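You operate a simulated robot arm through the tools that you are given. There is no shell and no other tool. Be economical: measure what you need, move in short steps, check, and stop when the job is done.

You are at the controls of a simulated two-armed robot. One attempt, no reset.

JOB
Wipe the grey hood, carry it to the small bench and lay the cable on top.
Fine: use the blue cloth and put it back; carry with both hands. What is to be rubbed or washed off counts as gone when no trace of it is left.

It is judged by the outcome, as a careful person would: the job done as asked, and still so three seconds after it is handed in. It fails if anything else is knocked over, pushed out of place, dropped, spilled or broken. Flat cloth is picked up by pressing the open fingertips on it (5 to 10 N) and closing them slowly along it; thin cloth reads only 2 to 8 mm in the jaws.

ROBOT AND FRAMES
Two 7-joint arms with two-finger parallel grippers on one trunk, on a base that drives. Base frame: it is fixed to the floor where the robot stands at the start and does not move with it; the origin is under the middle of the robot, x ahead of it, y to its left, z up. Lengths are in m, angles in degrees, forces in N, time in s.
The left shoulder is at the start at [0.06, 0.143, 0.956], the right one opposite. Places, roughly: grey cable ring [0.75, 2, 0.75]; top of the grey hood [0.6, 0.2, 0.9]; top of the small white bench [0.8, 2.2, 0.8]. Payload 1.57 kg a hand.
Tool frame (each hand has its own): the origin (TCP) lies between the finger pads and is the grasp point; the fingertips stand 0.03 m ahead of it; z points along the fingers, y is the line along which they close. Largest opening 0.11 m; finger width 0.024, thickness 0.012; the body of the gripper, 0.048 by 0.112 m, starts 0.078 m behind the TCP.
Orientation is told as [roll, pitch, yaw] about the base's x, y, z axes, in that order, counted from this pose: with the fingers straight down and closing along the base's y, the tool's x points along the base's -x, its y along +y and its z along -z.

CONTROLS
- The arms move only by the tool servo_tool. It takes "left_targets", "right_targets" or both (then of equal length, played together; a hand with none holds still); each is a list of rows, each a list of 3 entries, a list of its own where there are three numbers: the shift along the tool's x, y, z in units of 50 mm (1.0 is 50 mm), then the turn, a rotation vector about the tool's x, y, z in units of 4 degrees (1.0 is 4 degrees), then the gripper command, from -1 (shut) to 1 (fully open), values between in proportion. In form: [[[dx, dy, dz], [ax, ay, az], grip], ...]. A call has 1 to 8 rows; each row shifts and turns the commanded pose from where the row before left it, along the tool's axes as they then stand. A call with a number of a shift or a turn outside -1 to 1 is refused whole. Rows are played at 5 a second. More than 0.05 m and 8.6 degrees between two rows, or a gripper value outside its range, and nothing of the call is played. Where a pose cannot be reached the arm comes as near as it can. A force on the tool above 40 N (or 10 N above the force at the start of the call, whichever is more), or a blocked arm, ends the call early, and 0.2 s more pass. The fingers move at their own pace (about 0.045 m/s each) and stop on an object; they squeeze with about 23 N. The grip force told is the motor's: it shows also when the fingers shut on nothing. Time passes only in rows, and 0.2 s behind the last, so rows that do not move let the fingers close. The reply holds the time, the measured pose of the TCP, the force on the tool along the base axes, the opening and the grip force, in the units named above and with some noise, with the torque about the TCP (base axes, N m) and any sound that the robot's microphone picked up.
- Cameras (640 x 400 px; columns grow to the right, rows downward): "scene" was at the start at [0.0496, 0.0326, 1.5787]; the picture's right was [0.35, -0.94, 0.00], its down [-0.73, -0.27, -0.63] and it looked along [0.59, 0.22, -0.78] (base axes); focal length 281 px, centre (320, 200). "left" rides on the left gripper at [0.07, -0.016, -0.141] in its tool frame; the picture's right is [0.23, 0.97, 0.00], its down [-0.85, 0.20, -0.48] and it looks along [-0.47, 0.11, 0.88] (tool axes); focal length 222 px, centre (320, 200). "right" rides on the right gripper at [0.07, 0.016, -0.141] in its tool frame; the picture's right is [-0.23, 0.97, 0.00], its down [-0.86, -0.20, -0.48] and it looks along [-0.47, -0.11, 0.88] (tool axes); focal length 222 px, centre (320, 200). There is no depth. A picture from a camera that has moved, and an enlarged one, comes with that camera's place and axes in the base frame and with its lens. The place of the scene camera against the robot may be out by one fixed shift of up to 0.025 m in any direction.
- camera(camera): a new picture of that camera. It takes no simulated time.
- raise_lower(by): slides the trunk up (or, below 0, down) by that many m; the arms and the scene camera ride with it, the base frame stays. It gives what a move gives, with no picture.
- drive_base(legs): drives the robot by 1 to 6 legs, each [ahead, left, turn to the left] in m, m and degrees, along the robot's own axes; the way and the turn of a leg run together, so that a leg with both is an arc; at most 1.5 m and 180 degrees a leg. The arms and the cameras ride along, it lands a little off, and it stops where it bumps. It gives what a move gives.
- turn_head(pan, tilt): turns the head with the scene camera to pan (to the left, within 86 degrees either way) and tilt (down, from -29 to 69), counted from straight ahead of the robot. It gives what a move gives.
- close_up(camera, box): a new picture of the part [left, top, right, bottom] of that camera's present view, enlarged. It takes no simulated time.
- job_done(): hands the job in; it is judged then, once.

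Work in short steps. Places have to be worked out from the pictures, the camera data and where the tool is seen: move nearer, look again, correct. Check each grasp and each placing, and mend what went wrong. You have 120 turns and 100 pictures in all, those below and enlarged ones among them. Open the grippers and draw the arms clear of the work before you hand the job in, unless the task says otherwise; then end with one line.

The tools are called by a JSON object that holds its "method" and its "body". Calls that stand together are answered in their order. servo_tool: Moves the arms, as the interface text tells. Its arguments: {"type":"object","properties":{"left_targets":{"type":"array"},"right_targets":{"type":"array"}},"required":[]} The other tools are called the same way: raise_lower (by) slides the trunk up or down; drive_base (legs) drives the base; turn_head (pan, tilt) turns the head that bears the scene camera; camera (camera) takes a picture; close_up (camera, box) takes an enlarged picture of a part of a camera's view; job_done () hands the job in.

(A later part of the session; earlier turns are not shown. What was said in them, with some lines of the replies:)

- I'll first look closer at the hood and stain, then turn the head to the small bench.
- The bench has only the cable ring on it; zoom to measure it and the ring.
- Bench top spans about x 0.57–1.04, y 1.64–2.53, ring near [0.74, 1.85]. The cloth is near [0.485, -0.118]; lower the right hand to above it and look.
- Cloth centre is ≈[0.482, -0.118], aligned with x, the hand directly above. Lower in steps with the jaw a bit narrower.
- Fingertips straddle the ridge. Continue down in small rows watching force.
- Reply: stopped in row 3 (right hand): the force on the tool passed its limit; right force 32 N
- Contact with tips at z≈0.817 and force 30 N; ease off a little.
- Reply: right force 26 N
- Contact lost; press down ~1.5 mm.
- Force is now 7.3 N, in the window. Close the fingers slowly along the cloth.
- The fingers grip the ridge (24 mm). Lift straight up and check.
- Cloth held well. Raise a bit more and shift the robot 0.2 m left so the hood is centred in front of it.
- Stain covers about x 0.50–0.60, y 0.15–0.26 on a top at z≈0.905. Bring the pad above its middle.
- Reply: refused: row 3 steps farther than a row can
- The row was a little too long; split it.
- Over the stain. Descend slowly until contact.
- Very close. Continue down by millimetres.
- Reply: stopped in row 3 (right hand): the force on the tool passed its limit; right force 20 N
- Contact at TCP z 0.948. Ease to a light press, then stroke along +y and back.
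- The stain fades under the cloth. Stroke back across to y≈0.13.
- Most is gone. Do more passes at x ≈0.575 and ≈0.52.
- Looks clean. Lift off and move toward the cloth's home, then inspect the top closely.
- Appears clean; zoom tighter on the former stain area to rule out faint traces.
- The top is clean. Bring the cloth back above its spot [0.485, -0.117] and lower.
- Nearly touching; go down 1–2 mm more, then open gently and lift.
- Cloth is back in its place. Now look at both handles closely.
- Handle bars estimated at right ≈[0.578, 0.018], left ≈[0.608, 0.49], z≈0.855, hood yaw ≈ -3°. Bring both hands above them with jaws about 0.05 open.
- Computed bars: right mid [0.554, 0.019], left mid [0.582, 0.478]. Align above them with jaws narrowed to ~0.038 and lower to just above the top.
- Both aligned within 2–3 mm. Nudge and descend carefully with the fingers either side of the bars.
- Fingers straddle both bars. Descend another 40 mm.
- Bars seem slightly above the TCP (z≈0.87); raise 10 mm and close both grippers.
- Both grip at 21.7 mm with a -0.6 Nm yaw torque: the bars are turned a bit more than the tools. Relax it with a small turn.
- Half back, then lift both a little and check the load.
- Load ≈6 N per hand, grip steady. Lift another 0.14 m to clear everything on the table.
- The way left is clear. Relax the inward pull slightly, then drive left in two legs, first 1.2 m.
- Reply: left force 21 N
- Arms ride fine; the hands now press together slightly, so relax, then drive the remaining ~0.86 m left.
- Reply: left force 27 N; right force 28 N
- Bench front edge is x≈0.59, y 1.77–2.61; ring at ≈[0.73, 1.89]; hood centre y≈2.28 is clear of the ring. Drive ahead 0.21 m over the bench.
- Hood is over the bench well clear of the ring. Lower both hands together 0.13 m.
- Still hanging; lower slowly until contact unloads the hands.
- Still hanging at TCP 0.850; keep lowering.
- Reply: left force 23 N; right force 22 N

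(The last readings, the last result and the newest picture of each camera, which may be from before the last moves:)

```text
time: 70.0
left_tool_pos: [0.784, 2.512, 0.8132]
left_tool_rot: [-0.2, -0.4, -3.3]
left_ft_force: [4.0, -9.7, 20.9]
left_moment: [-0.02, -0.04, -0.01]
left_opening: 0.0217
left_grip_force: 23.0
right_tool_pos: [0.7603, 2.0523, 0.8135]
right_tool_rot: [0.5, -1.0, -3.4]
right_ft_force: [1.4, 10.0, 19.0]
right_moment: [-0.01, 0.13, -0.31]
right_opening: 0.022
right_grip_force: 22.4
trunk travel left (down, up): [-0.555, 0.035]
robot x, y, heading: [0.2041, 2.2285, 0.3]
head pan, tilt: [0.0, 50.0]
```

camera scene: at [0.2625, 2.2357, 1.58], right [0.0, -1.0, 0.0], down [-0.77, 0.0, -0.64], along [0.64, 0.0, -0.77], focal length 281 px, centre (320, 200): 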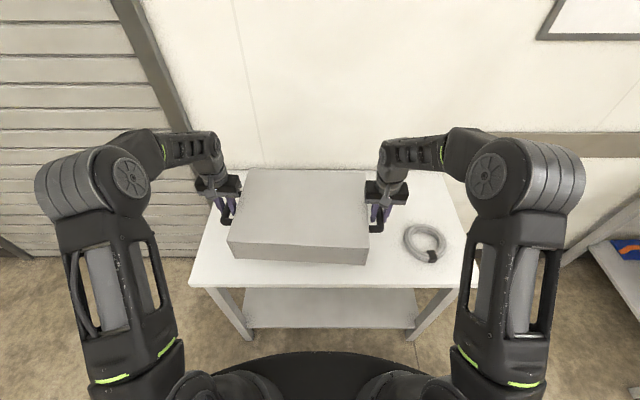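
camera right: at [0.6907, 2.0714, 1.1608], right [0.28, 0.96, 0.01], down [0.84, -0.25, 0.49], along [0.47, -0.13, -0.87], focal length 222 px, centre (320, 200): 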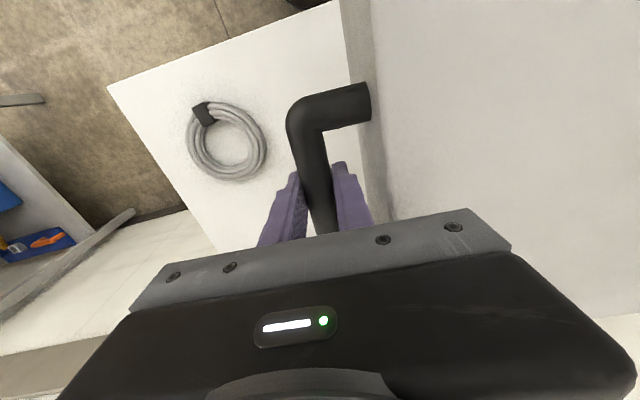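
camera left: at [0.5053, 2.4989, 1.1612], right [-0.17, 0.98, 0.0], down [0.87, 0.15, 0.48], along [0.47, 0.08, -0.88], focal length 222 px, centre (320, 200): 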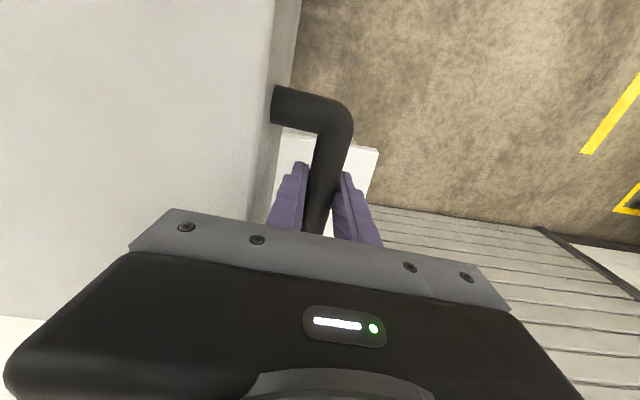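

Contact at TCP 0.814. Ease off the press, then open just enough and check.

{"method": "servo_tool", "body": {"right_targets": [[[0, 0.02, -0.05], [0, 0, 0], -1], [[0, 0, 0], [0, 0, 0], -1], [[0, 0, 0], [0, 0, 0], -0.45], [[0, 0, 0], [0, 0, 0], -0.32], [[0, 0, 0], [0, 0, 0], -0.32]], "left_targets": [[[0, -0.02, -0.05], [0, 0, 0], -1], [[0, 0, 0], [0, 0, 0], -1], [[0, 0, 0], [0, 0, 0], -0.45], [[0, 0, 0], [0, 0, 0], -0.32], [[0, 0, 0], [0, 0, 0], -0.32]]}}

{"method": "camera", "body": {"camera": "right"}}

{"method": "camera", "body": {"camera": "left"}}

```text
time: 71.2
left_tool_pos: [0.7841, 2.5126, 0.8128]
left_tool_rot: [-0.1, 0.0, -3.3]
left_ft_force: [-0.4, 0.0, 0.1]
left_moment: [0.0, -0.02, -0.02]
left_opening: 0.0375
left_grip_force: 0.0
right_tool_pos: [0.7604, 2.0532, 0.8121]
right_tool_rot: [0.2, -0.5, -3.3]
right_ft_force: [0.1, -0.4, -0.1]
right_moment: [-0.01, 0.01, -0.01]
right_opening: 0.0372
right_grip_force: 0.1
trunk travel left (down, up): [-0.555, 0.035]
robot x, y, heading: [0.2057, 2.2313, 0.2]
head pan, tilt: [0.0, 50.0]
```

```text
41 pictures are left
camera right: at [0.6907, 2.0722, 0.9536], right [0.28, 0.96, 0.01], down [0.84, -0.25, 0.49], along [0.47, -0.13, -0.87], focal length 222 px, centre (320, 200)
```

right: 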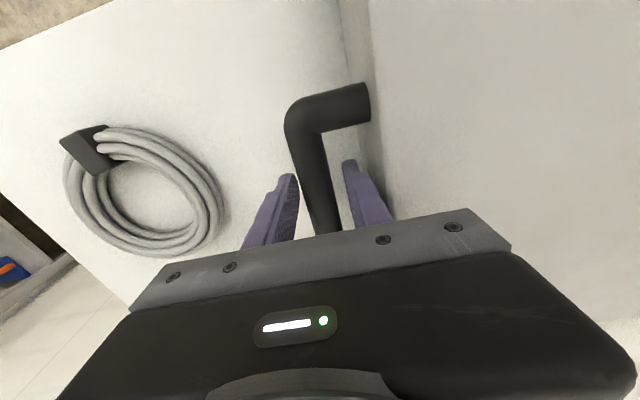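

```text
40 pictures are left
camera left: at [0.7141, 2.4987, 0.9536], right [-0.17, 0.99, 0.0], down [0.87, 0.15, 0.48], along [0.47, 0.08, -0.88], focal length 222 px, centre (320, 200)
```

left: 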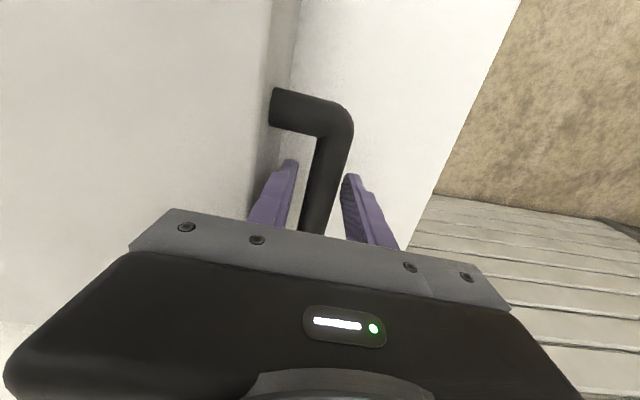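

Both released cleanly. Withdraw straight up.

{"method": "servo_tool", "body": {"right_targets": [[[0, 0, -0.2], [0, 0, 0], -0.32], [[0, 0, -0.4], [0, 0, 0], -0.32], [[0, 0, -0.4], [0, 0, 0], -0.32], [[0, 0, -0.5], [0, 0, 0], -0.32], [[0, 0, -0.6], [0, 0, 0], -0.32], [[0, 0, -0.6], [0, 0, 0], -0.32], [[0, 0, -0.6], [0, 0, 0], -0.32]], "left_targets": [[[0, 0, -0.2], [0, 0, 0], -0.32], [[0, 0, -0.4], [0, 0, 0], -0.32], [[0, 0, -0.4], [0, 0, 0], -0.32], [[0, 0, -0.5], [0, 0, 0], -0.32], [[0, 0, -0.6], [0, 0, 0], -0.32], [[0, 0, -0.6], [0, 0, 0], -0.32], [[0, 0, -0.6], [0, 0, 0], -0.32]]}}

{"method": "camera", "body": {"camera": "scene"}}

{"method": "camera", "body": {"camera": "right"}}

```text
time: 72.8
left_tool_pos: [0.7839, 2.5104, 0.9777]
left_tool_rot: [-0.1, 0.0, -3.2]
left_ft_force: [0.3, 0.3, -0.3]
left_moment: [0.01, 0.0, -0.02]
left_opening: 0.0375
left_grip_force: 0.0
right_tool_pos: [0.7582, 2.0537, 0.9792]
right_tool_rot: [0.5, -0.7, -3.3]
right_ft_force: [-1.3, -0.4, 0.4]
right_moment: [0.02, -0.02, 0.02]
right_opening: 0.0371
right_grip_force: 0.1
trunk travel left (down, up): [-0.555, 0.035]
robot x, y, heading: [0.2041, 2.2285, 0.1]
head pan, tilt: [0.0, 50.0]
```

```text
39 pictures are left
camera scene: at [0.2608, 2.2355, 1.58], right [0.0, -1.0, 0.0], down [-0.77, 0.0, -0.64], along [0.64, 0.0, -0.77], focal length 281 px, centre (320, 200)
```

scene: 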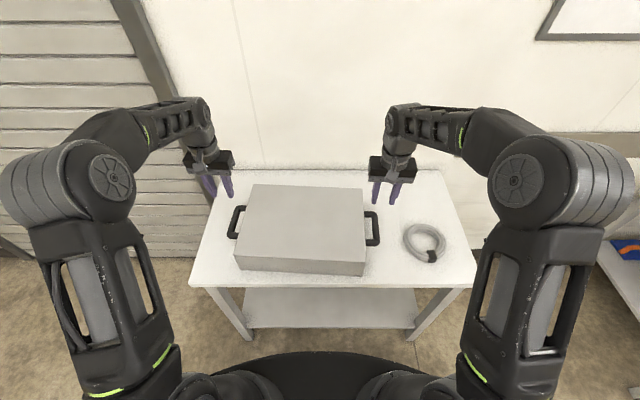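

```text
38 pictures are left
camera right: at [0.6879, 2.0733, 1.1207], right [0.28, 0.96, 0.01], down [0.84, -0.25, 0.49], along [0.47, -0.13, -0.87], focal length 222 px, centre (320, 200)
```

right: 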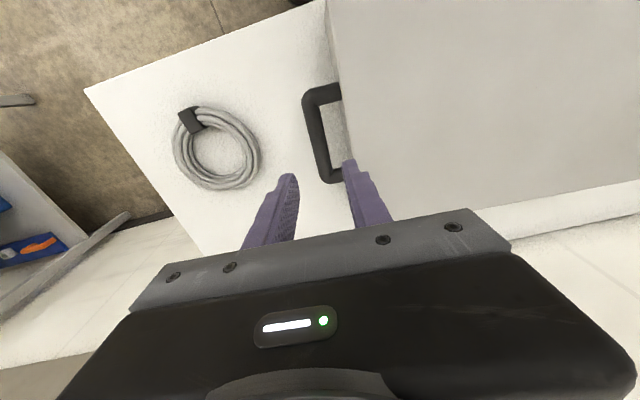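

Hood sits well on the bench. Ring centre ≈[0.738, 1.888]; I'll grasp the cable bundle on its -y side (y≈1.83), clear of the tie. Move right hand above it.

{"method": "servo_tool", "body": {"right_targets": [[[0.08, -0.9, 0], [0, 0, -0.4], 0], [[0.08, -0.9, 0], [0, 0, -0.4], 0], [[0.08, -0.9, 0], [0, 0, 0], 0], [[0.08, -0.9, 0], [0, 0, 0], 0], [[0.08, -0.85, 0], [0, 0, 0], 0], [[0, 0, 0.5], [0, 0, 0], 0], [[0, 0, 0.5], [0, 0, 0], 0]]}}

{"method": "camera", "body": {"camera": "right"}}

{"method": "close_up", "body": {"camera": "scene", "box": [330, 160, 490, 300]}}

```text
time: 74.4
left_tool_pos: [0.7848, 2.5097, 0.9767]
left_tool_rot: [-0.1, -0.1, -3.2]
left_ft_force: [0.3, -0.3, -0.7]
left_moment: [0.02, 0.0, 0.03]
left_opening: 0.0373
left_grip_force: 0.1
right_tool_pos: [0.7377, 1.8302, 0.9259]
right_tool_rot: [0.4, -0.6, -0.1]
right_ft_force: [-0.3, -0.1, 0.3]
right_moment: [0.01, -0.01, -0.03]
right_opening: 0.0552
right_grip_force: 0.0
trunk travel left (down, up): [-0.555, 0.035]
robot x, y, heading: [0.2055, 2.234, 0.4]
head pan, tilt: [0.0, 50.0]
```

```text
37 pictures are left
camera right: at [0.6661, 1.8453, 1.0666], right [0.23, 0.97, 0.01], down [0.85, -0.2, 0.49], along [0.48, -0.1, -0.87], focal length 222 px, centre (320, 200)
```

right: 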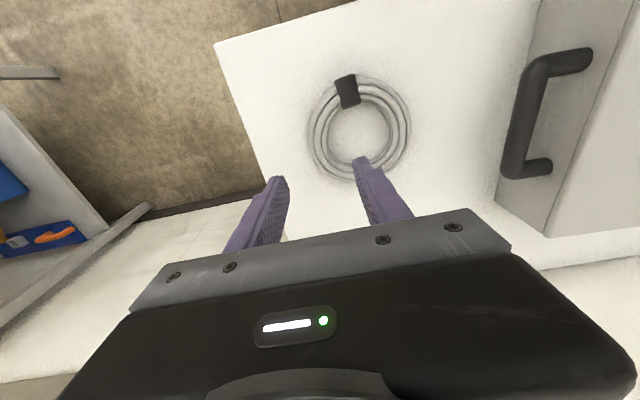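

```text
2.86 times, centred on (410, 230) of scene
camera zoom: at [0.2619, 2.2351, 1.58], right [0.0, -1.0, 0.0], down [-0.77, 0.0, -0.64], along [0.64, 0.0, -0.77], focal length 803 px, centre (63, 114)
```

zoom: 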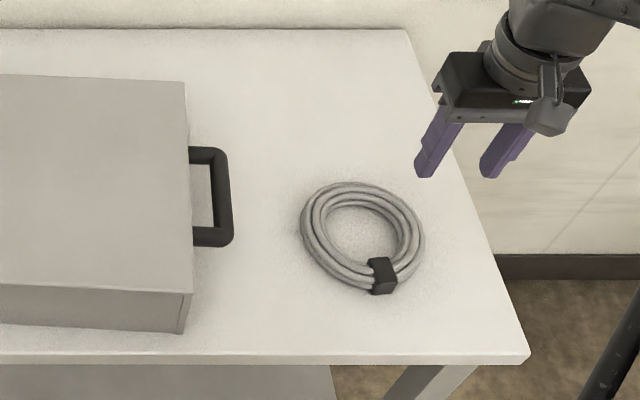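

Band on the -y side spans y≈1.818–1.850. Shift +4 mm and lower to just above it.

{"method": "servo_tool", "body": {"right_targets": [[[0, 0.08, 0.5], [0, 0, 0], 0.05], [[0, 0, 0.5], [0, 0, 0], 0.05], [[0, 0, 0.4], [0, 0, 0], 0.05], [[0, 0, 0.4], [0, 0, 0], 0.05], [[0, 0, 0], [0, 0, 0], 0.05]]}}

{"method": "camera", "body": {"camera": "right"}}

{"method": "close_up", "body": {"camera": "scene", "box": [350, 180, 470, 280]}}

```text
time: 75.6
left_tool_pos: [0.7851, 2.5101, 0.977]
left_tool_rot: [0.0, 0.0, -3.3]
left_ft_force: [-0.5, 0.7, -0.4]
left_moment: [0.0, 0.0, 0.01]
left_opening: 0.0375
left_grip_force: 0.2
right_tool_pos: [0.7363, 1.8352, 0.8361]
right_tool_rot: [0.3, -0.7, -0.1]
right_ft_force: [0.5, -0.1, 0.2]
right_moment: [0.01, -0.02, -0.02]
right_opening: 0.0577
right_grip_force: 0.0
trunk travel left (down, up): [-0.555, 0.035]
robot x, y, heading: [0.2091, 2.23, -0.0]
head pan, tilt: [0.0, 50.0]
```

```text
35 pictures are left
camera right: at [0.6657, 1.85, 0.9768], right [0.23, 0.97, 0.01], down [0.85, -0.2, 0.49], along [0.48, -0.1, -0.87], focal length 222 px, centre (320, 200)
```

right: 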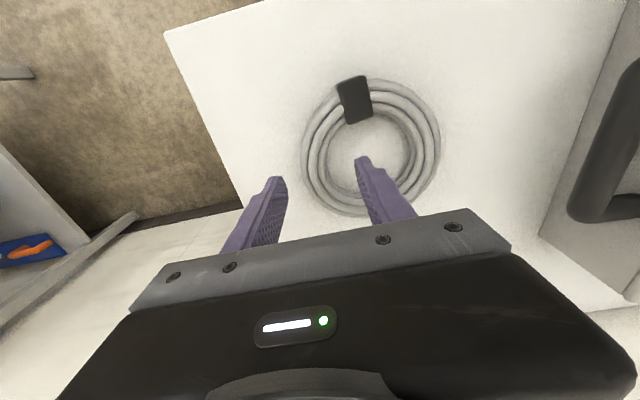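

```text
4.00 times, centred on (410, 230) of scene
camera zoom: at [0.2615, 2.2357, 1.58], right [0.0, -1.0, 0.0], down [-0.77, 0.0, -0.64], along [0.64, 0.0, -0.77], focal length 1125 px, centre (-40, 80)
```

zoom: 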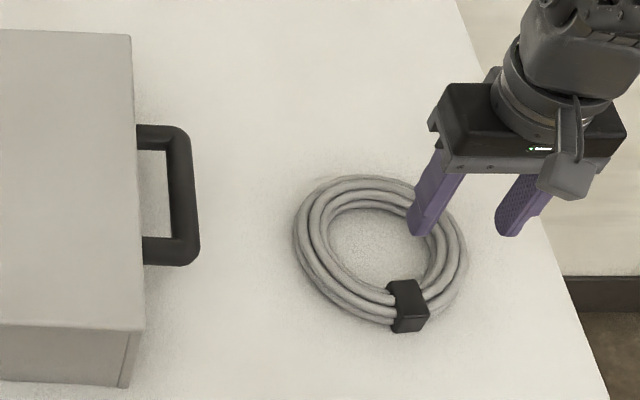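

Aligned with the band. Lower carefully in small steps.

{"method": "servo_tool", "body": {"right_targets": [[[0, 0, 0.2], [0, 0, 0], 0.05], [[0, 0, 0.2], [0, 0, 0], 0.05], [[0, 0, 0.15], [0, 0, 0], 0.05], [[0, 0, 0.1], [0, 0, 0], 0.05], [[0, 0, 0.08], [0, 0, 0], 0.05], [[0, 0, 0.04], [0, 0, 0], 0.05]]}}

{"method": "camera", "body": {"camera": "right"}}

{"method": "close_up", "body": {"camera": "scene", "box": [350, 180, 470, 280]}}

```text
time: 77.0
left_tool_pos: [0.7853, 2.5092, 0.9782]
left_tool_rot: [-0.1, 0.0, -3.4]
left_ft_force: [0.0, 0.8, 0.1]
left_moment: [0.0, -0.01, 0.0]
left_opening: 0.0372
left_grip_force: 0.0
right_tool_pos: [0.7372, 1.8355, 0.7969]
right_tool_rot: [0.4, -0.7, -0.1]
right_ft_force: [-0.3, -0.4, 0.6]
right_moment: [-0.03, 0.03, 0.01]
right_opening: 0.0579
right_grip_force: 0.1
trunk travel left (down, up): [-0.555, 0.035]
robot x, y, heading: [0.2076, 2.2309, -0.0]
head pan, tilt: [0.0, 50.0]
```

```text
33 pictures are left
camera right: at [0.6662, 1.8503, 0.9384], right [0.23, 0.97, 0.01], down [0.85, -0.2, 0.49], along [0.48, -0.1, -0.87], focal length 222 px, centre (320, 200)
```

right: 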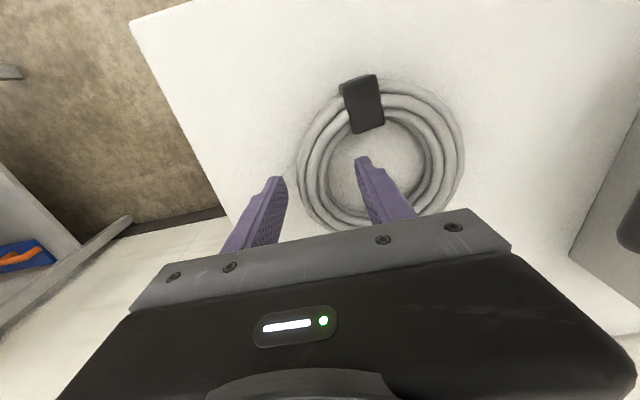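

```text
4.00 times, centred on (410, 230) of scene
camera zoom: at [0.2616, 2.2355, 1.58], right [0.0, -1.0, 0.0], down [-0.77, 0.0, -0.64], along [0.64, 0.0, -0.77], focal length 1125 px, centre (-40, 80)
```

zoom: 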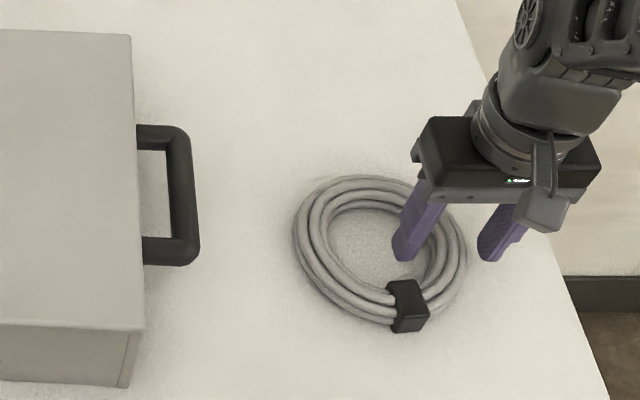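

Straddling the band with tips near z 0.767. Feel down for the bench by 2 mm steps.

{"method": "servo_tool", "body": {"right_targets": [[[0, 0, 0.04], [0, 0, 0], 0.05], [[0, 0, 0.04], [0, 0, 0], 0.05], [[0, 0, 0.04], [0, 0, 0], 0.05], [[0, 0, 0], [0, 0, 0], 0.05]]}}

```text
time: 78.0
left_tool_pos: [0.7848, 2.5107, 0.9782]
left_tool_rot: [-0.1, 0.0, -3.3]
left_ft_force: [0.3, 0.5, 0.0]
left_moment: [0.02, -0.02, 0.0]
left_opening: 0.0374
left_grip_force: 0.1
right_tool_pos: [0.737, 1.8352, 0.7915]
right_tool_rot: [0.3, -0.7, -0.2]
right_ft_force: [0.1, -1.3, -0.1]
right_moment: [0.02, 0.0, -0.01]
right_opening: 0.058
right_grip_force: 0.1
trunk travel left (down, up): [-0.555, 0.035]
robot x, y, heading: [0.2073, 2.2325, -0.1]
head pan, tilt: [0.0, 50.0]
```

{"method": "servo_tool", "body": {"right_targets": [[[0, 0, 0.04], [0, 0, 0], 0.05], [[0, 0, 0.04], [0, 0, 0], 0.05], [[0, 0, 0.04], [0, 0, 0], 0.05], [[0, 0, 0], [0, 0, 0], 0.05]]}}

```text
time: 79.0
left_tool_pos: [0.7858, 2.5108, 0.977]
left_tool_rot: [-0.1, 0.0, -3.2]
left_ft_force: [0.5, -0.5, -0.7]
left_moment: [-0.03, -0.01, -0.01]
left_opening: 0.0372
left_grip_force: 0.0
right_tool_pos: [0.7378, 1.8356, 0.786]
right_tool_rot: [0.3, -0.7, -0.1]
right_ft_force: [0.2, 0.0, -0.5]
right_moment: [-0.01, 0.03, 0.0]
right_opening: 0.0573
right_grip_force: 0.0
trunk travel left (down, up): [-0.555, 0.035]
robot x, y, heading: [0.209, 2.2281, 0.1]
head pan, tilt: [0.0, 50.0]
```

{"method": "servo_tool", "body": {"right_targets": [[[0, 0, 0.04], [0, 0, 0], 0.05], [[0, 0, 0.04], [0, 0, 0], 0.05], [[0, 0, 0.03], [0, 0, 0], 0.05], [[0, 0, 0], [0, 0, 0], 0.05]]}}

```text
time: 80.0
left_tool_pos: [0.7847, 2.5099, 0.9768]
left_tool_rot: [-0.2, -0.1, -3.3]
left_ft_force: [0.7, 0.6, -0.2]
left_moment: [-0.01, -0.01, 0.03]
left_opening: 0.0373
left_grip_force: 0.2
right_tool_pos: [0.7376, 1.8361, 0.7802]
right_tool_rot: [0.3, -0.7, -0.1]
right_ft_force: [0.0, 0.6, -0.2]
right_moment: [-0.02, 0.01, 0.02]
right_opening: 0.0579
right_grip_force: 0.1
trunk travel left (down, up): [-0.555, 0.035]
robot x, y, heading: [0.2075, 2.2325, 0.1]
head pan, tilt: [0.0, 50.0]
```

{"method": "close_up", "body": {"camera": "right", "box": [200, 60, 480, 240]}}

{"method": "close_up", "body": {"camera": "scene", "box": [380, 200, 470, 270]}}

```text
2.22 times, centred on (340, 150) of right
camera zoom: at [0.6666, 1.8507, 0.9219], right [0.23, 0.97, 0.01], down [0.85, -0.2, 0.49], along [0.48, -0.1, -0.87], focal length 494 px, centre (276, 311)
```

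zoom: 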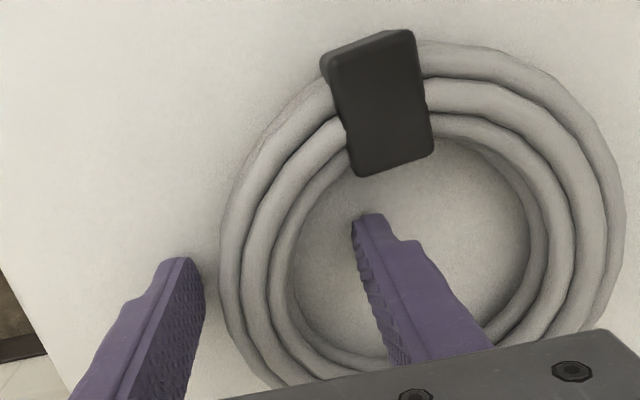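

```text
5.71 times, centred on (425, 235) of scene
camera zoom: at [0.2616, 2.2355, 1.58], right [0.0, -1.0, 0.0], down [-0.77, 0.0, -0.64], along [0.64, 0.0, -0.77], focal length 1607 px, centre (-280, 0)
```

zoom: 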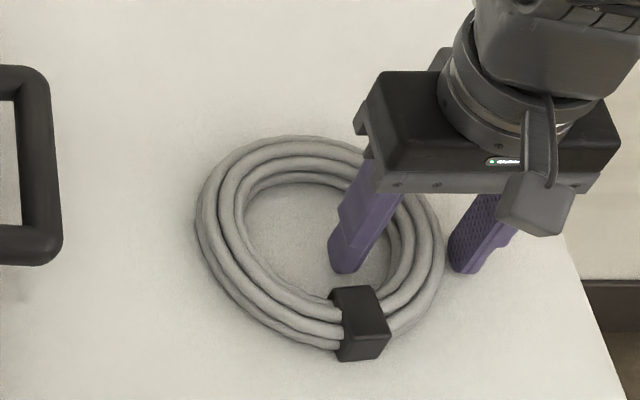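

Good straddle. Lower 3 mm more and close slowly.

{"method": "servo_tool", "body": {"right_targets": [[[0, 0, 0.03], [0, 0, 0], 0.05], [[0, 0, 0.03], [0, 0, 0], -0.1], [[0, 0, 0], [0, 0, 0], -0.3], [[0, 0, 0], [0, 0, 0], -0.5], [[0, 0, 0], [0, 0, 0], -0.7], [[0, 0, 0], [0, 0, 0], -1], [[0, 0, 0], [0, 0, 0], -1], [[0, 0, 0], [0, 0, 0], -1]]}}

{"method": "close_up", "body": {"camera": "right", "box": [200, 60, 480, 240]}}

```text
time: 81.8
left_tool_pos: [0.7827, 2.5102, 0.9775]
left_tool_rot: [-0.1, 0.0, -3.2]
left_ft_force: [1.0, -0.7, 0.7]
left_moment: [0.0, -0.01, 0.02]
left_opening: 0.0373
left_grip_force: 0.1
right_tool_pos: [0.7372, 1.834, 0.7802]
right_tool_rot: [0.1, -1.1, -0.2]
right_ft_force: [-1.7, -15.5, 35.9]
right_moment: [-1.17, 0.5, 0.16]
right_opening: 0.0313
right_grip_force: 22.9
trunk travel left (down, up): [-0.555, 0.035]
robot x, y, heading: [0.2063, 2.2324, -0.2]
head pan, tilt: [0.0, 50.0]
```

```text
2.22 times, centred on (340, 150) of right
camera zoom: at [0.6651, 1.8496, 0.9211], right [0.23, 0.97, 0.01], down [0.85, -0.2, 0.49], along [0.48, -0.11, -0.87], focal length 494 px, centre (276, 311)
```

zoom: 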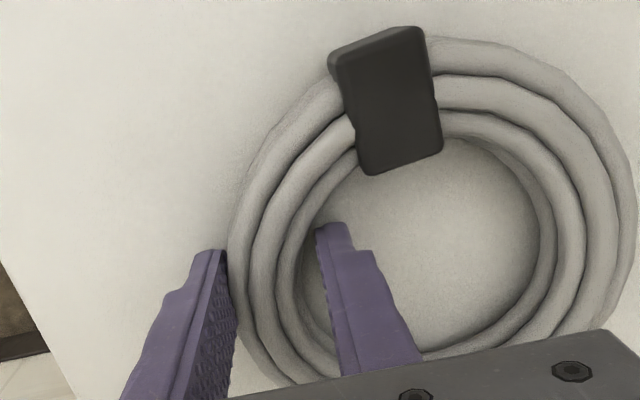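

Gripped the bundle (31 mm). Lift slowly.

{"method": "servo_tool", "body": {"right_targets": [[[0, 0, -0.1], [0, 0, 0], -1], [[0, 0, -0.1], [0, 0, 0], -1], [[0, 0, -0.3], [0, 0, 0], -1], [[0, 0, -0.5], [0, 0, 0], -1], [[0, 0, -0.6], [0, 0, 0], -1], [[0, 0, -0.6], [0, 0, 0], -1]]}}

{"method": "camera", "body": {"camera": "right"}}

{"method": "close_up", "body": {"camera": "scene", "box": [340, 150, 500, 280]}}

```text
time: 83.2
left_tool_pos: [0.7849, 2.5094, 0.9776]
left_tool_rot: [-0.1, -0.1, -3.3]
left_ft_force: [0.2, -0.8, 0.3]
left_moment: [-0.02, -0.01, 0.01]
left_opening: 0.0372
left_grip_force: 0.1
right_tool_pos: [0.7359, 1.8353, 0.8852]
right_tool_rot: [0.2, -0.6, -0.1]
right_ft_force: [-0.4, -0.4, -2.5]
right_moment: [-0.12, 0.0, -0.01]
right_opening: 0.0293
right_grip_force: 23.1
trunk travel left (down, up): [-0.555, 0.035]
robot x, y, heading: [0.2074, 2.2293, 0.2]
head pan, tilt: [0.0, 50.0]
```

```text
28 pictures are left
camera right: at [0.6647, 1.8507, 1.0273], right [0.23, 0.97, 0.01], down [0.85, -0.2, 0.49], along [0.48, -0.1, -0.87], focal length 222 px, centre (320, 200)
```

right: 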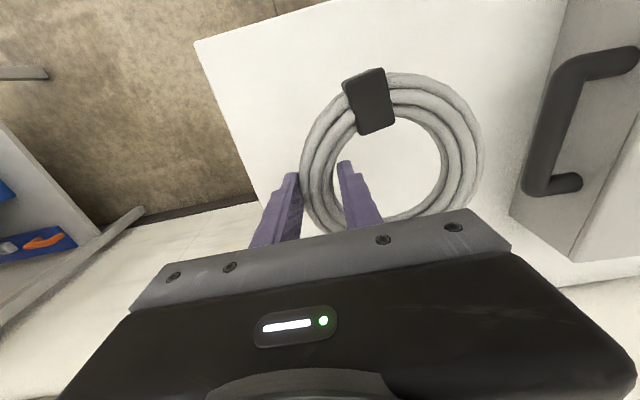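

```text
3.08 times, centred on (420, 215) of scene
camera zoom: at [0.2613, 2.2356, 1.58], right [0.0, -1.0, 0.0], down [-0.77, 0.0, -0.64], along [0.64, 0.0, -0.77], focal length 865 px, centre (12, 154)
```

zoom: 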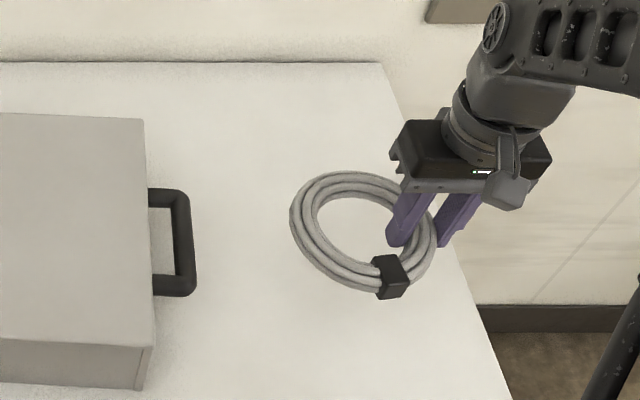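

Ring is held level. Raise and carry it over the hood centre (TCP target ≈[0.765, 2.228]).

{"method": "servo_tool", "body": {"right_targets": [[[0, 0, -0.8], [0, 0, 0], -1], [[0, 0, -0.8], [0, 0, 0], -1], [[-0.06, 0.8, 0], [0, 0, 0], -1], [[-0.06, 0.8, 0], [0, 0, 0], -1], [[-0.06, 0.8, 0], [0, 0, 0], -1], [[-0.06, 0.8, 0], [0, 0, 0], -1], [[-0.06, 0.8, 0], [0, 0, 0], -1]]}}

{"method": "servo_tool", "body": {"right_targets": [[[-0.06, 0.8, 0], [0, 0, 0], -1], [[-0.06, 0.8, 0], [0, 0, 0], -1], [[-0.06, 0.8, 0], [0, 0, 0], -1], [[-0.06, 0.8, 0], [0, 0, 0], -1], [[-0.05, 0.6, 0], [0, 0, 0], -1], [[0, 0, 0], [0, 0, 0], -1]]}}

{"method": "camera", "body": {"camera": "scene"}}

{"method": "camera", "body": {"camera": "right"}}

```text
time: 84.8
left_tool_pos: [0.7853, 2.511, 0.9765]
left_tool_rot: [-0.1, 0.0, -3.3]
left_ft_force: [0.1, -0.4, -0.2]
left_moment: [0.0, -0.06, -0.04]
left_opening: 0.0374
left_grip_force: 0.2
right_tool_pos: [0.748, 2.0369, 0.9681]
right_tool_rot: [0.3, -0.5, -0.1]
right_ft_force: [-0.2, 0.3, -1.8]
right_moment: [-0.17, 0.03, -0.03]
right_opening: 0.0293
right_grip_force: 23.3
trunk travel left (down, up): [-0.555, 0.035]
robot x, y, heading: [0.2087, 2.2316, 0.2]
head pan, tilt: [0.0, 50.0]
```

```text
time: 86.2
left_tool_pos: [0.7851, 2.5104, 0.9773]
left_tool_rot: [-0.2, 0.0, -3.3]
left_ft_force: [1.0, 0.0, -0.6]
left_moment: [-0.02, 0.01, 0.0]
left_opening: 0.0374
left_grip_force: 0.0
right_tool_pos: [0.7644, 2.2259, 0.9704]
right_tool_rot: [0.3, -0.6, -0.1]
right_ft_force: [0.4, 0.0, -2.7]
right_moment: [-0.07, -0.01, 0.02]
right_opening: 0.0293
right_grip_force: 23.0
trunk travel left (down, up): [-0.555, 0.035]
robot x, y, heading: [0.2067, 2.2265, -0.1]
head pan, tilt: [0.0, 50.0]
```

```text
26 pictures are left
camera scene: at [0.2617, 2.2352, 1.58], right [0.0, -1.0, 0.0], down [-0.77, 0.0, -0.64], along [0.64, 0.0, -0.77], focal length 281 px, centre (320, 200)
```

scene: 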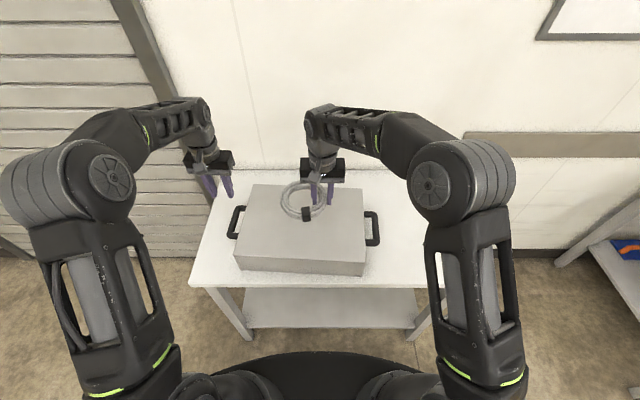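

```text
25 pictures are left
camera right: at [0.6931, 2.2398, 1.1118], right [0.23, 0.97, 0.01], down [0.85, -0.2, 0.49], along [0.48, -0.1, -0.87], focal length 222 px, centre (320, 200)
```

right: 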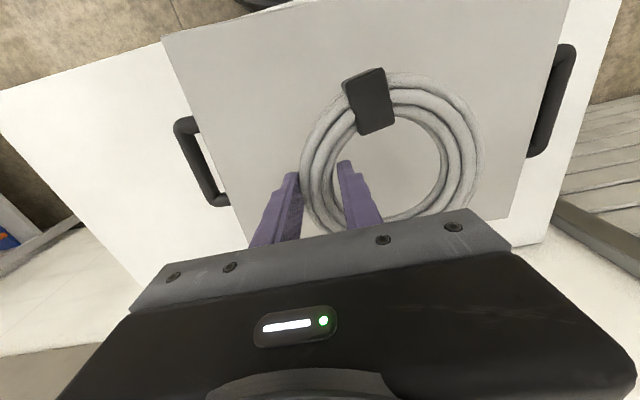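

Over the hood. Lower to ~0.895, then in small steps to contact near 0.88.

{"method": "servo_tool", "body": {"right_targets": [[[0, 0, 0.4], [0, 0, 0], -1], [[0, 0, 0.4], [0, 0, 0], -1], [[0, 0, 0.4], [0, 0, 0], -1], [[0, 0, 0.2], [0, 0, 0], -1], [[0, 0, 0.08], [0, 0, 0], -1], [[0, 0, 0.06], [0, 0, 0], -1], [[0, 0, 0], [0, 0, 0], -1]]}}

```text
time: 87.8
left_tool_pos: [0.7862, 2.5113, 0.9774]
left_tool_rot: [-0.1, 0.0, -3.4]
left_ft_force: [0.2, -0.2, 0.4]
left_moment: [-0.03, 0.01, -0.02]
left_opening: 0.0373
left_grip_force: 0.0
right_tool_pos: [0.7661, 2.2256, 0.8921]
right_tool_rot: [0.2, -0.6, -0.1]
right_ft_force: [-0.9, -0.9, -2.1]
right_moment: [-0.1, 0.0, 0.0]
right_opening: 0.0293
right_grip_force: 22.5
trunk travel left (down, up): [-0.555, 0.035]
robot x, y, heading: [0.2074, 2.2317, 0.1]
head pan, tilt: [0.0, 50.0]
```

{"method": "servo_tool", "body": {"right_targets": [[[0, 0, 0.05], [0, 0, 0], -1], [[0, 0, 0.05], [0, 0, 0], -1], [[0, 0, 0.04], [0, 0, 0], -1], [[0, 0, 0.04], [0, 0, 0], -1], [[0, 0, 0], [0, 0, 0], -1]]}}

```text
time: 89.0
left_tool_pos: [0.7853, 2.5098, 0.9772]
left_tool_rot: [0.0, 0.0, -3.2]
left_ft_force: [-0.3, 1.0, -0.9]
left_moment: [0.01, 0.01, 0.03]
left_opening: 0.0372
left_grip_force: 0.0
right_tool_pos: [0.7664, 2.2248, 0.8845]
right_tool_rot: [0.2, -0.6, -0.1]
right_ft_force: [0.1, 0.4, -1.6]
right_moment: [-0.1, 0.05, -0.02]
right_opening: 0.0291
right_grip_force: 22.6
trunk travel left (down, up): [-0.555, 0.035]
robot x, y, heading: [0.2067, 2.2319, 0.1]
head pan, tilt: [0.0, 50.0]
```

{"method": "servo_tool", "body": {"right_targets": [[[0, 0, 0.04], [0, 0, 0], -1], [[0, 0, 0.03], [0, 0, 0], -1], [[0, 0, 0.03], [0, 0, 0], -1], [[0, 0, 0], [0, 0, 0], -1]]}}

```text
time: 90.0
left_tool_pos: [0.7838, 2.5108, 0.9782]
left_tool_rot: [-0.1, -0.1, -3.3]
left_ft_force: [0.1, 0.4, 0.9]
left_moment: [-0.02, -0.04, -0.01]
left_opening: 0.0373
left_grip_force: 0.1
right_tool_pos: [0.7677, 2.225, 0.8806]
right_tool_rot: [0.3, -0.8, -0.1]
right_ft_force: [2.9, -2.6, 18.2]
right_moment: [-0.35, 0.34, 0.19]
right_opening: 0.0293
right_grip_force: 23.0
trunk travel left (down, up): [-0.555, 0.035]
robot x, y, heading: [0.2052, 2.2304, -0.0]
head pan, tilt: [0.0, 50.0]
```

Contact at 0.8805 as expected. Ease 2 mm, open gently to 0.055 and rise.

{"method": "servo_tool", "body": {"right_targets": [[[0, 0, -0.035], [0, 0, 0], -1], [[0, 0, 0], [0, 0, 0], -0.4], [[0, 0, 0], [0, 0, 0], -0.1], [[0, 0, 0], [0, 0, 0], 0.0], [[0, 0, 0], [0, 0, 0], 0.0]]}}

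{"method": "close_up", "body": {"camera": "right", "box": [200, 60, 500, 240]}}

```text
time: 91.2
left_tool_pos: [0.7849, 2.5106, 0.9783]
left_tool_rot: [-0.1, 0.0, -3.3]
left_ft_force: [0.3, -0.1, -0.5]
left_moment: [0.01, -0.01, -0.03]
left_opening: 0.0374
left_grip_force: 0.1
right_tool_pos: [0.7653, 2.2256, 0.8806]
right_tool_rot: [0.3, -0.7, -0.1]
right_ft_force: [-2.0, 2.7, 4.1]
right_moment: [-0.1, 0.08, -0.08]
right_opening: 0.0516
right_grip_force: 0.0
trunk travel left (down, up): [-0.555, 0.035]
robot x, y, heading: [0.2074, 2.231, 0.1]
head pan, tilt: [0.0, 50.0]
```

```text
2.13 times, centred on (350, 150) of right
camera zoom: at [0.6944, 2.2405, 1.0217], right [0.23, 0.97, 0.01], down [0.85, -0.2, 0.49], along [0.47, -0.11, -0.87], focal length 474 px, centre (256, 307)
```

zoom: 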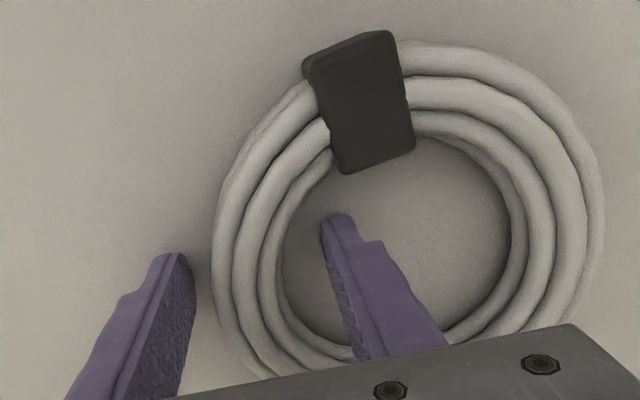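

Ring rests on the hood and is free of both fingers. Rise straight up, then bring both arms up and clear.

{"method": "servo_tool", "body": {"right_targets": [[[0, 0, -0.15], [0, 0, 0], 0.0], [[0, 0, -0.4], [0, 0, 0], 0.0], [[0, 0, -0.6], [0, 0, 0], 0.0], [[0, 0, -0.8], [0, 0, 0], 0.0], [[0, 0, -0.8], [0, 0, 0], 0.0], [[0, 0, -0.8], [0, 0, 0], 0.3]], "left_targets": [[[0, 0, -0.3], [0, 0, 0], 0.0], [[0, 0, -0.4], [0, 0, 0], 0.0], [[0, 0, -0.4], [0, 0, 0], 0.0], [[0, 0, -0.4], [0, 0, 0], 0.0], [[0, 0, -0.4], [0, 0, 0], 0.0], [[0, 0, 0], [0, 0, 0], 0.3]]}}

{"method": "drive_base", "body": {"legs": [[-0.2, 0, 0]]}}

{"method": "camera", "body": {"camera": "scene"}}

{"method": "close_up", "body": {"camera": "scene", "box": [200, 110, 440, 260]}}

```text
time: 92.6
left_tool_pos: [0.7858, 2.5123, 1.0726]
left_tool_rot: [-0.1, 0.0, -3.3]
left_ft_force: [0.3, 0.2, -0.8]
left_moment: [0.02, 0.01, -0.02]
left_opening: 0.0718
left_grip_force: 0.1
right_tool_pos: [0.7627, 2.2234, 1.0574]
right_tool_rot: [0.3, -0.6, -0.1]
right_ft_force: [-0.5, -0.2, 0.4]
right_moment: [0.02, 0.0, 0.06]
right_opening: 0.0716
right_grip_force: 0.0
trunk travel left (down, up): [-0.555, 0.035]
robot x, y, heading: [0.208, 2.2298, -0.0]
head pan, tilt: [0.0, 50.0]
```

```text
time: 94.2
left_tool_pos: [0.5861, 2.511, 1.0722]
left_tool_rot: [-0.1, 0.0, -3.4]
left_ft_force: [0.4, -0.2, 0.2]
left_moment: [-0.01, -0.03, 0.02]
left_opening: 0.0717
left_grip_force: 0.0
right_tool_pos: [0.5618, 2.2236, 1.0573]
right_tool_rot: [0.4, -0.6, 0.0]
right_ft_force: [-0.8, -0.4, 0.8]
right_moment: [-0.04, -0.04, -0.01]
right_opening: 0.0713
right_grip_force: 0.1
trunk travel left (down, up): [-0.555, 0.035]
robot x, y, heading: [0.0054, 2.2302, -0.0]
head pan, tilt: [0.0, 50.0]
```

```text
23 pictures are left
camera scene: at [0.0596, 2.2354, 1.5801], right [0.0, -1.0, 0.0], down [-0.77, 0.0, -0.64], along [0.64, 0.0, -0.77], focal length 281 px, centre (320, 200)
```

scene: 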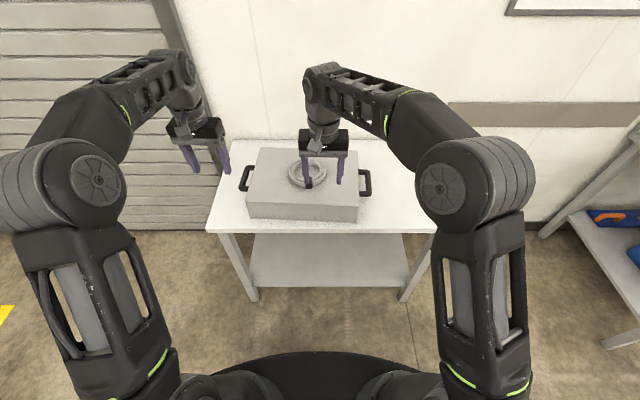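

```text
2.67 times, centred on (320, 185) of scene
camera zoom: at [0.0596, 2.2354, 1.5801], right [0.0, -1.0, 0.0], down [-0.77, 0.0, -0.64], along [0.64, 0.0, -0.77], focal length 750 px, centre (320, 240)
```

zoom: 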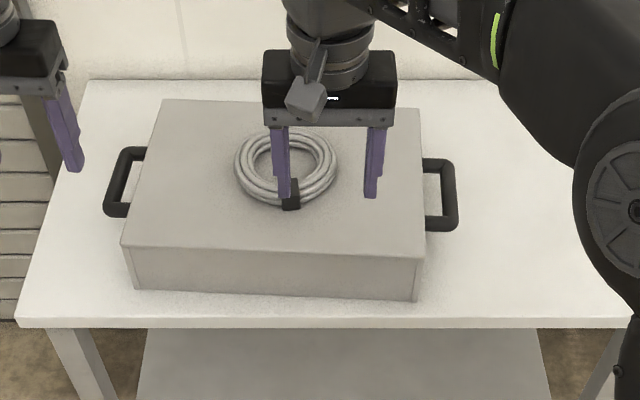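

Hood and ring are in place. Quickly check the main table for the cloth and the other items.

{"method": "turn_head", "body": {"pan": -70, "tilt": 25}}

{"method": "camera", "body": {"camera": "scene"}}

```text
time: 95.6
left_tool_pos: [0.5856, 2.5117, 1.0717]
left_tool_rot: [0.0, -0.1, -3.5]
left_ft_force: [0.3, -0.1, 0.0]
left_moment: [0.0, -0.02, 0.02]
left_opening: 0.0715
left_grip_force: 0.1
right_tool_pos: [0.5633, 2.2231, 1.0575]
right_tool_rot: [0.3, -0.6, -0.1]
right_ft_force: [0.0, -0.1, 0.1]
right_moment: [0.01, -0.01, -0.05]
right_opening: 0.0716
right_grip_force: 0.0
trunk travel left (down, up): [-0.555, 0.035]
robot x, y, heading: [0.0036, 2.2292, -0.1]
head pan, tilt: [-70.0, 25.0]
```

```text
21 pictures are left
camera scene: at [0.0158, 2.1488, 1.6175], right [-0.94, -0.34, 0.0], down [-0.15, 0.4, -0.91], along [0.31, -0.85, -0.42], focal length 281 px, centre (320, 200)
```

scene: 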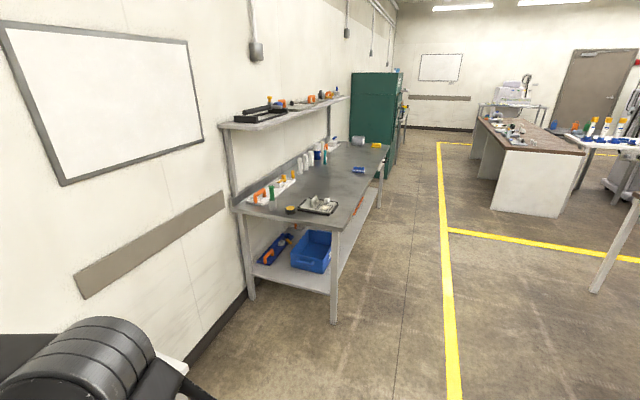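

The table is undisturbed and the cloth is in its place. Open the grippers fully and hand in.

{"method": "servo_tool", "body": {"right_targets": [[[0, 0, -0.5], [0, 0, 0], 1], [[0, 0, 0], [0, 0, 0], 1], [[0, 0, 0], [0, 0, 0], 1]], "left_targets": [[[0, 0, 0], [0, 0, 0], 1], [[0, 0, 0], [0, 0, 0], 1], [[0, 0, 0], [0, 0, 0], 1]]}}

{"method": "job_done", "body": {}}

```text
time: 96.4
left_tool_pos: [0.586, 2.5125, 1.0727]
left_tool_rot: [-0.1, 0.0, -3.3]
left_ft_force: [0.8, 0.3, -0.4]
left_moment: [0.03, 0.01, -0.02]
left_opening: 0.1098
left_grip_force: 0.1
right_tool_pos: [0.5632, 2.2221, 1.0825]
right_tool_rot: [0.2, -0.8, -0.1]
right_ft_force: [-0.1, -0.3, -0.1]
right_moment: [-0.01, -0.05, 0.0]
right_opening: 0.1097
right_grip_force: 0.1
trunk travel left (down, up): [-0.555, 0.035]
robot x, y, heading: [0.0073, 2.2315, 0.2]
head pan, tilt: [-70.0, 25.0]
```

```text
The job is handed in.
```

I wiped the hood with the blue cloth until no trace showed in close-up and put the cloth back. I then carried the hood to the small bench with both hands and laid the cable ring on top.
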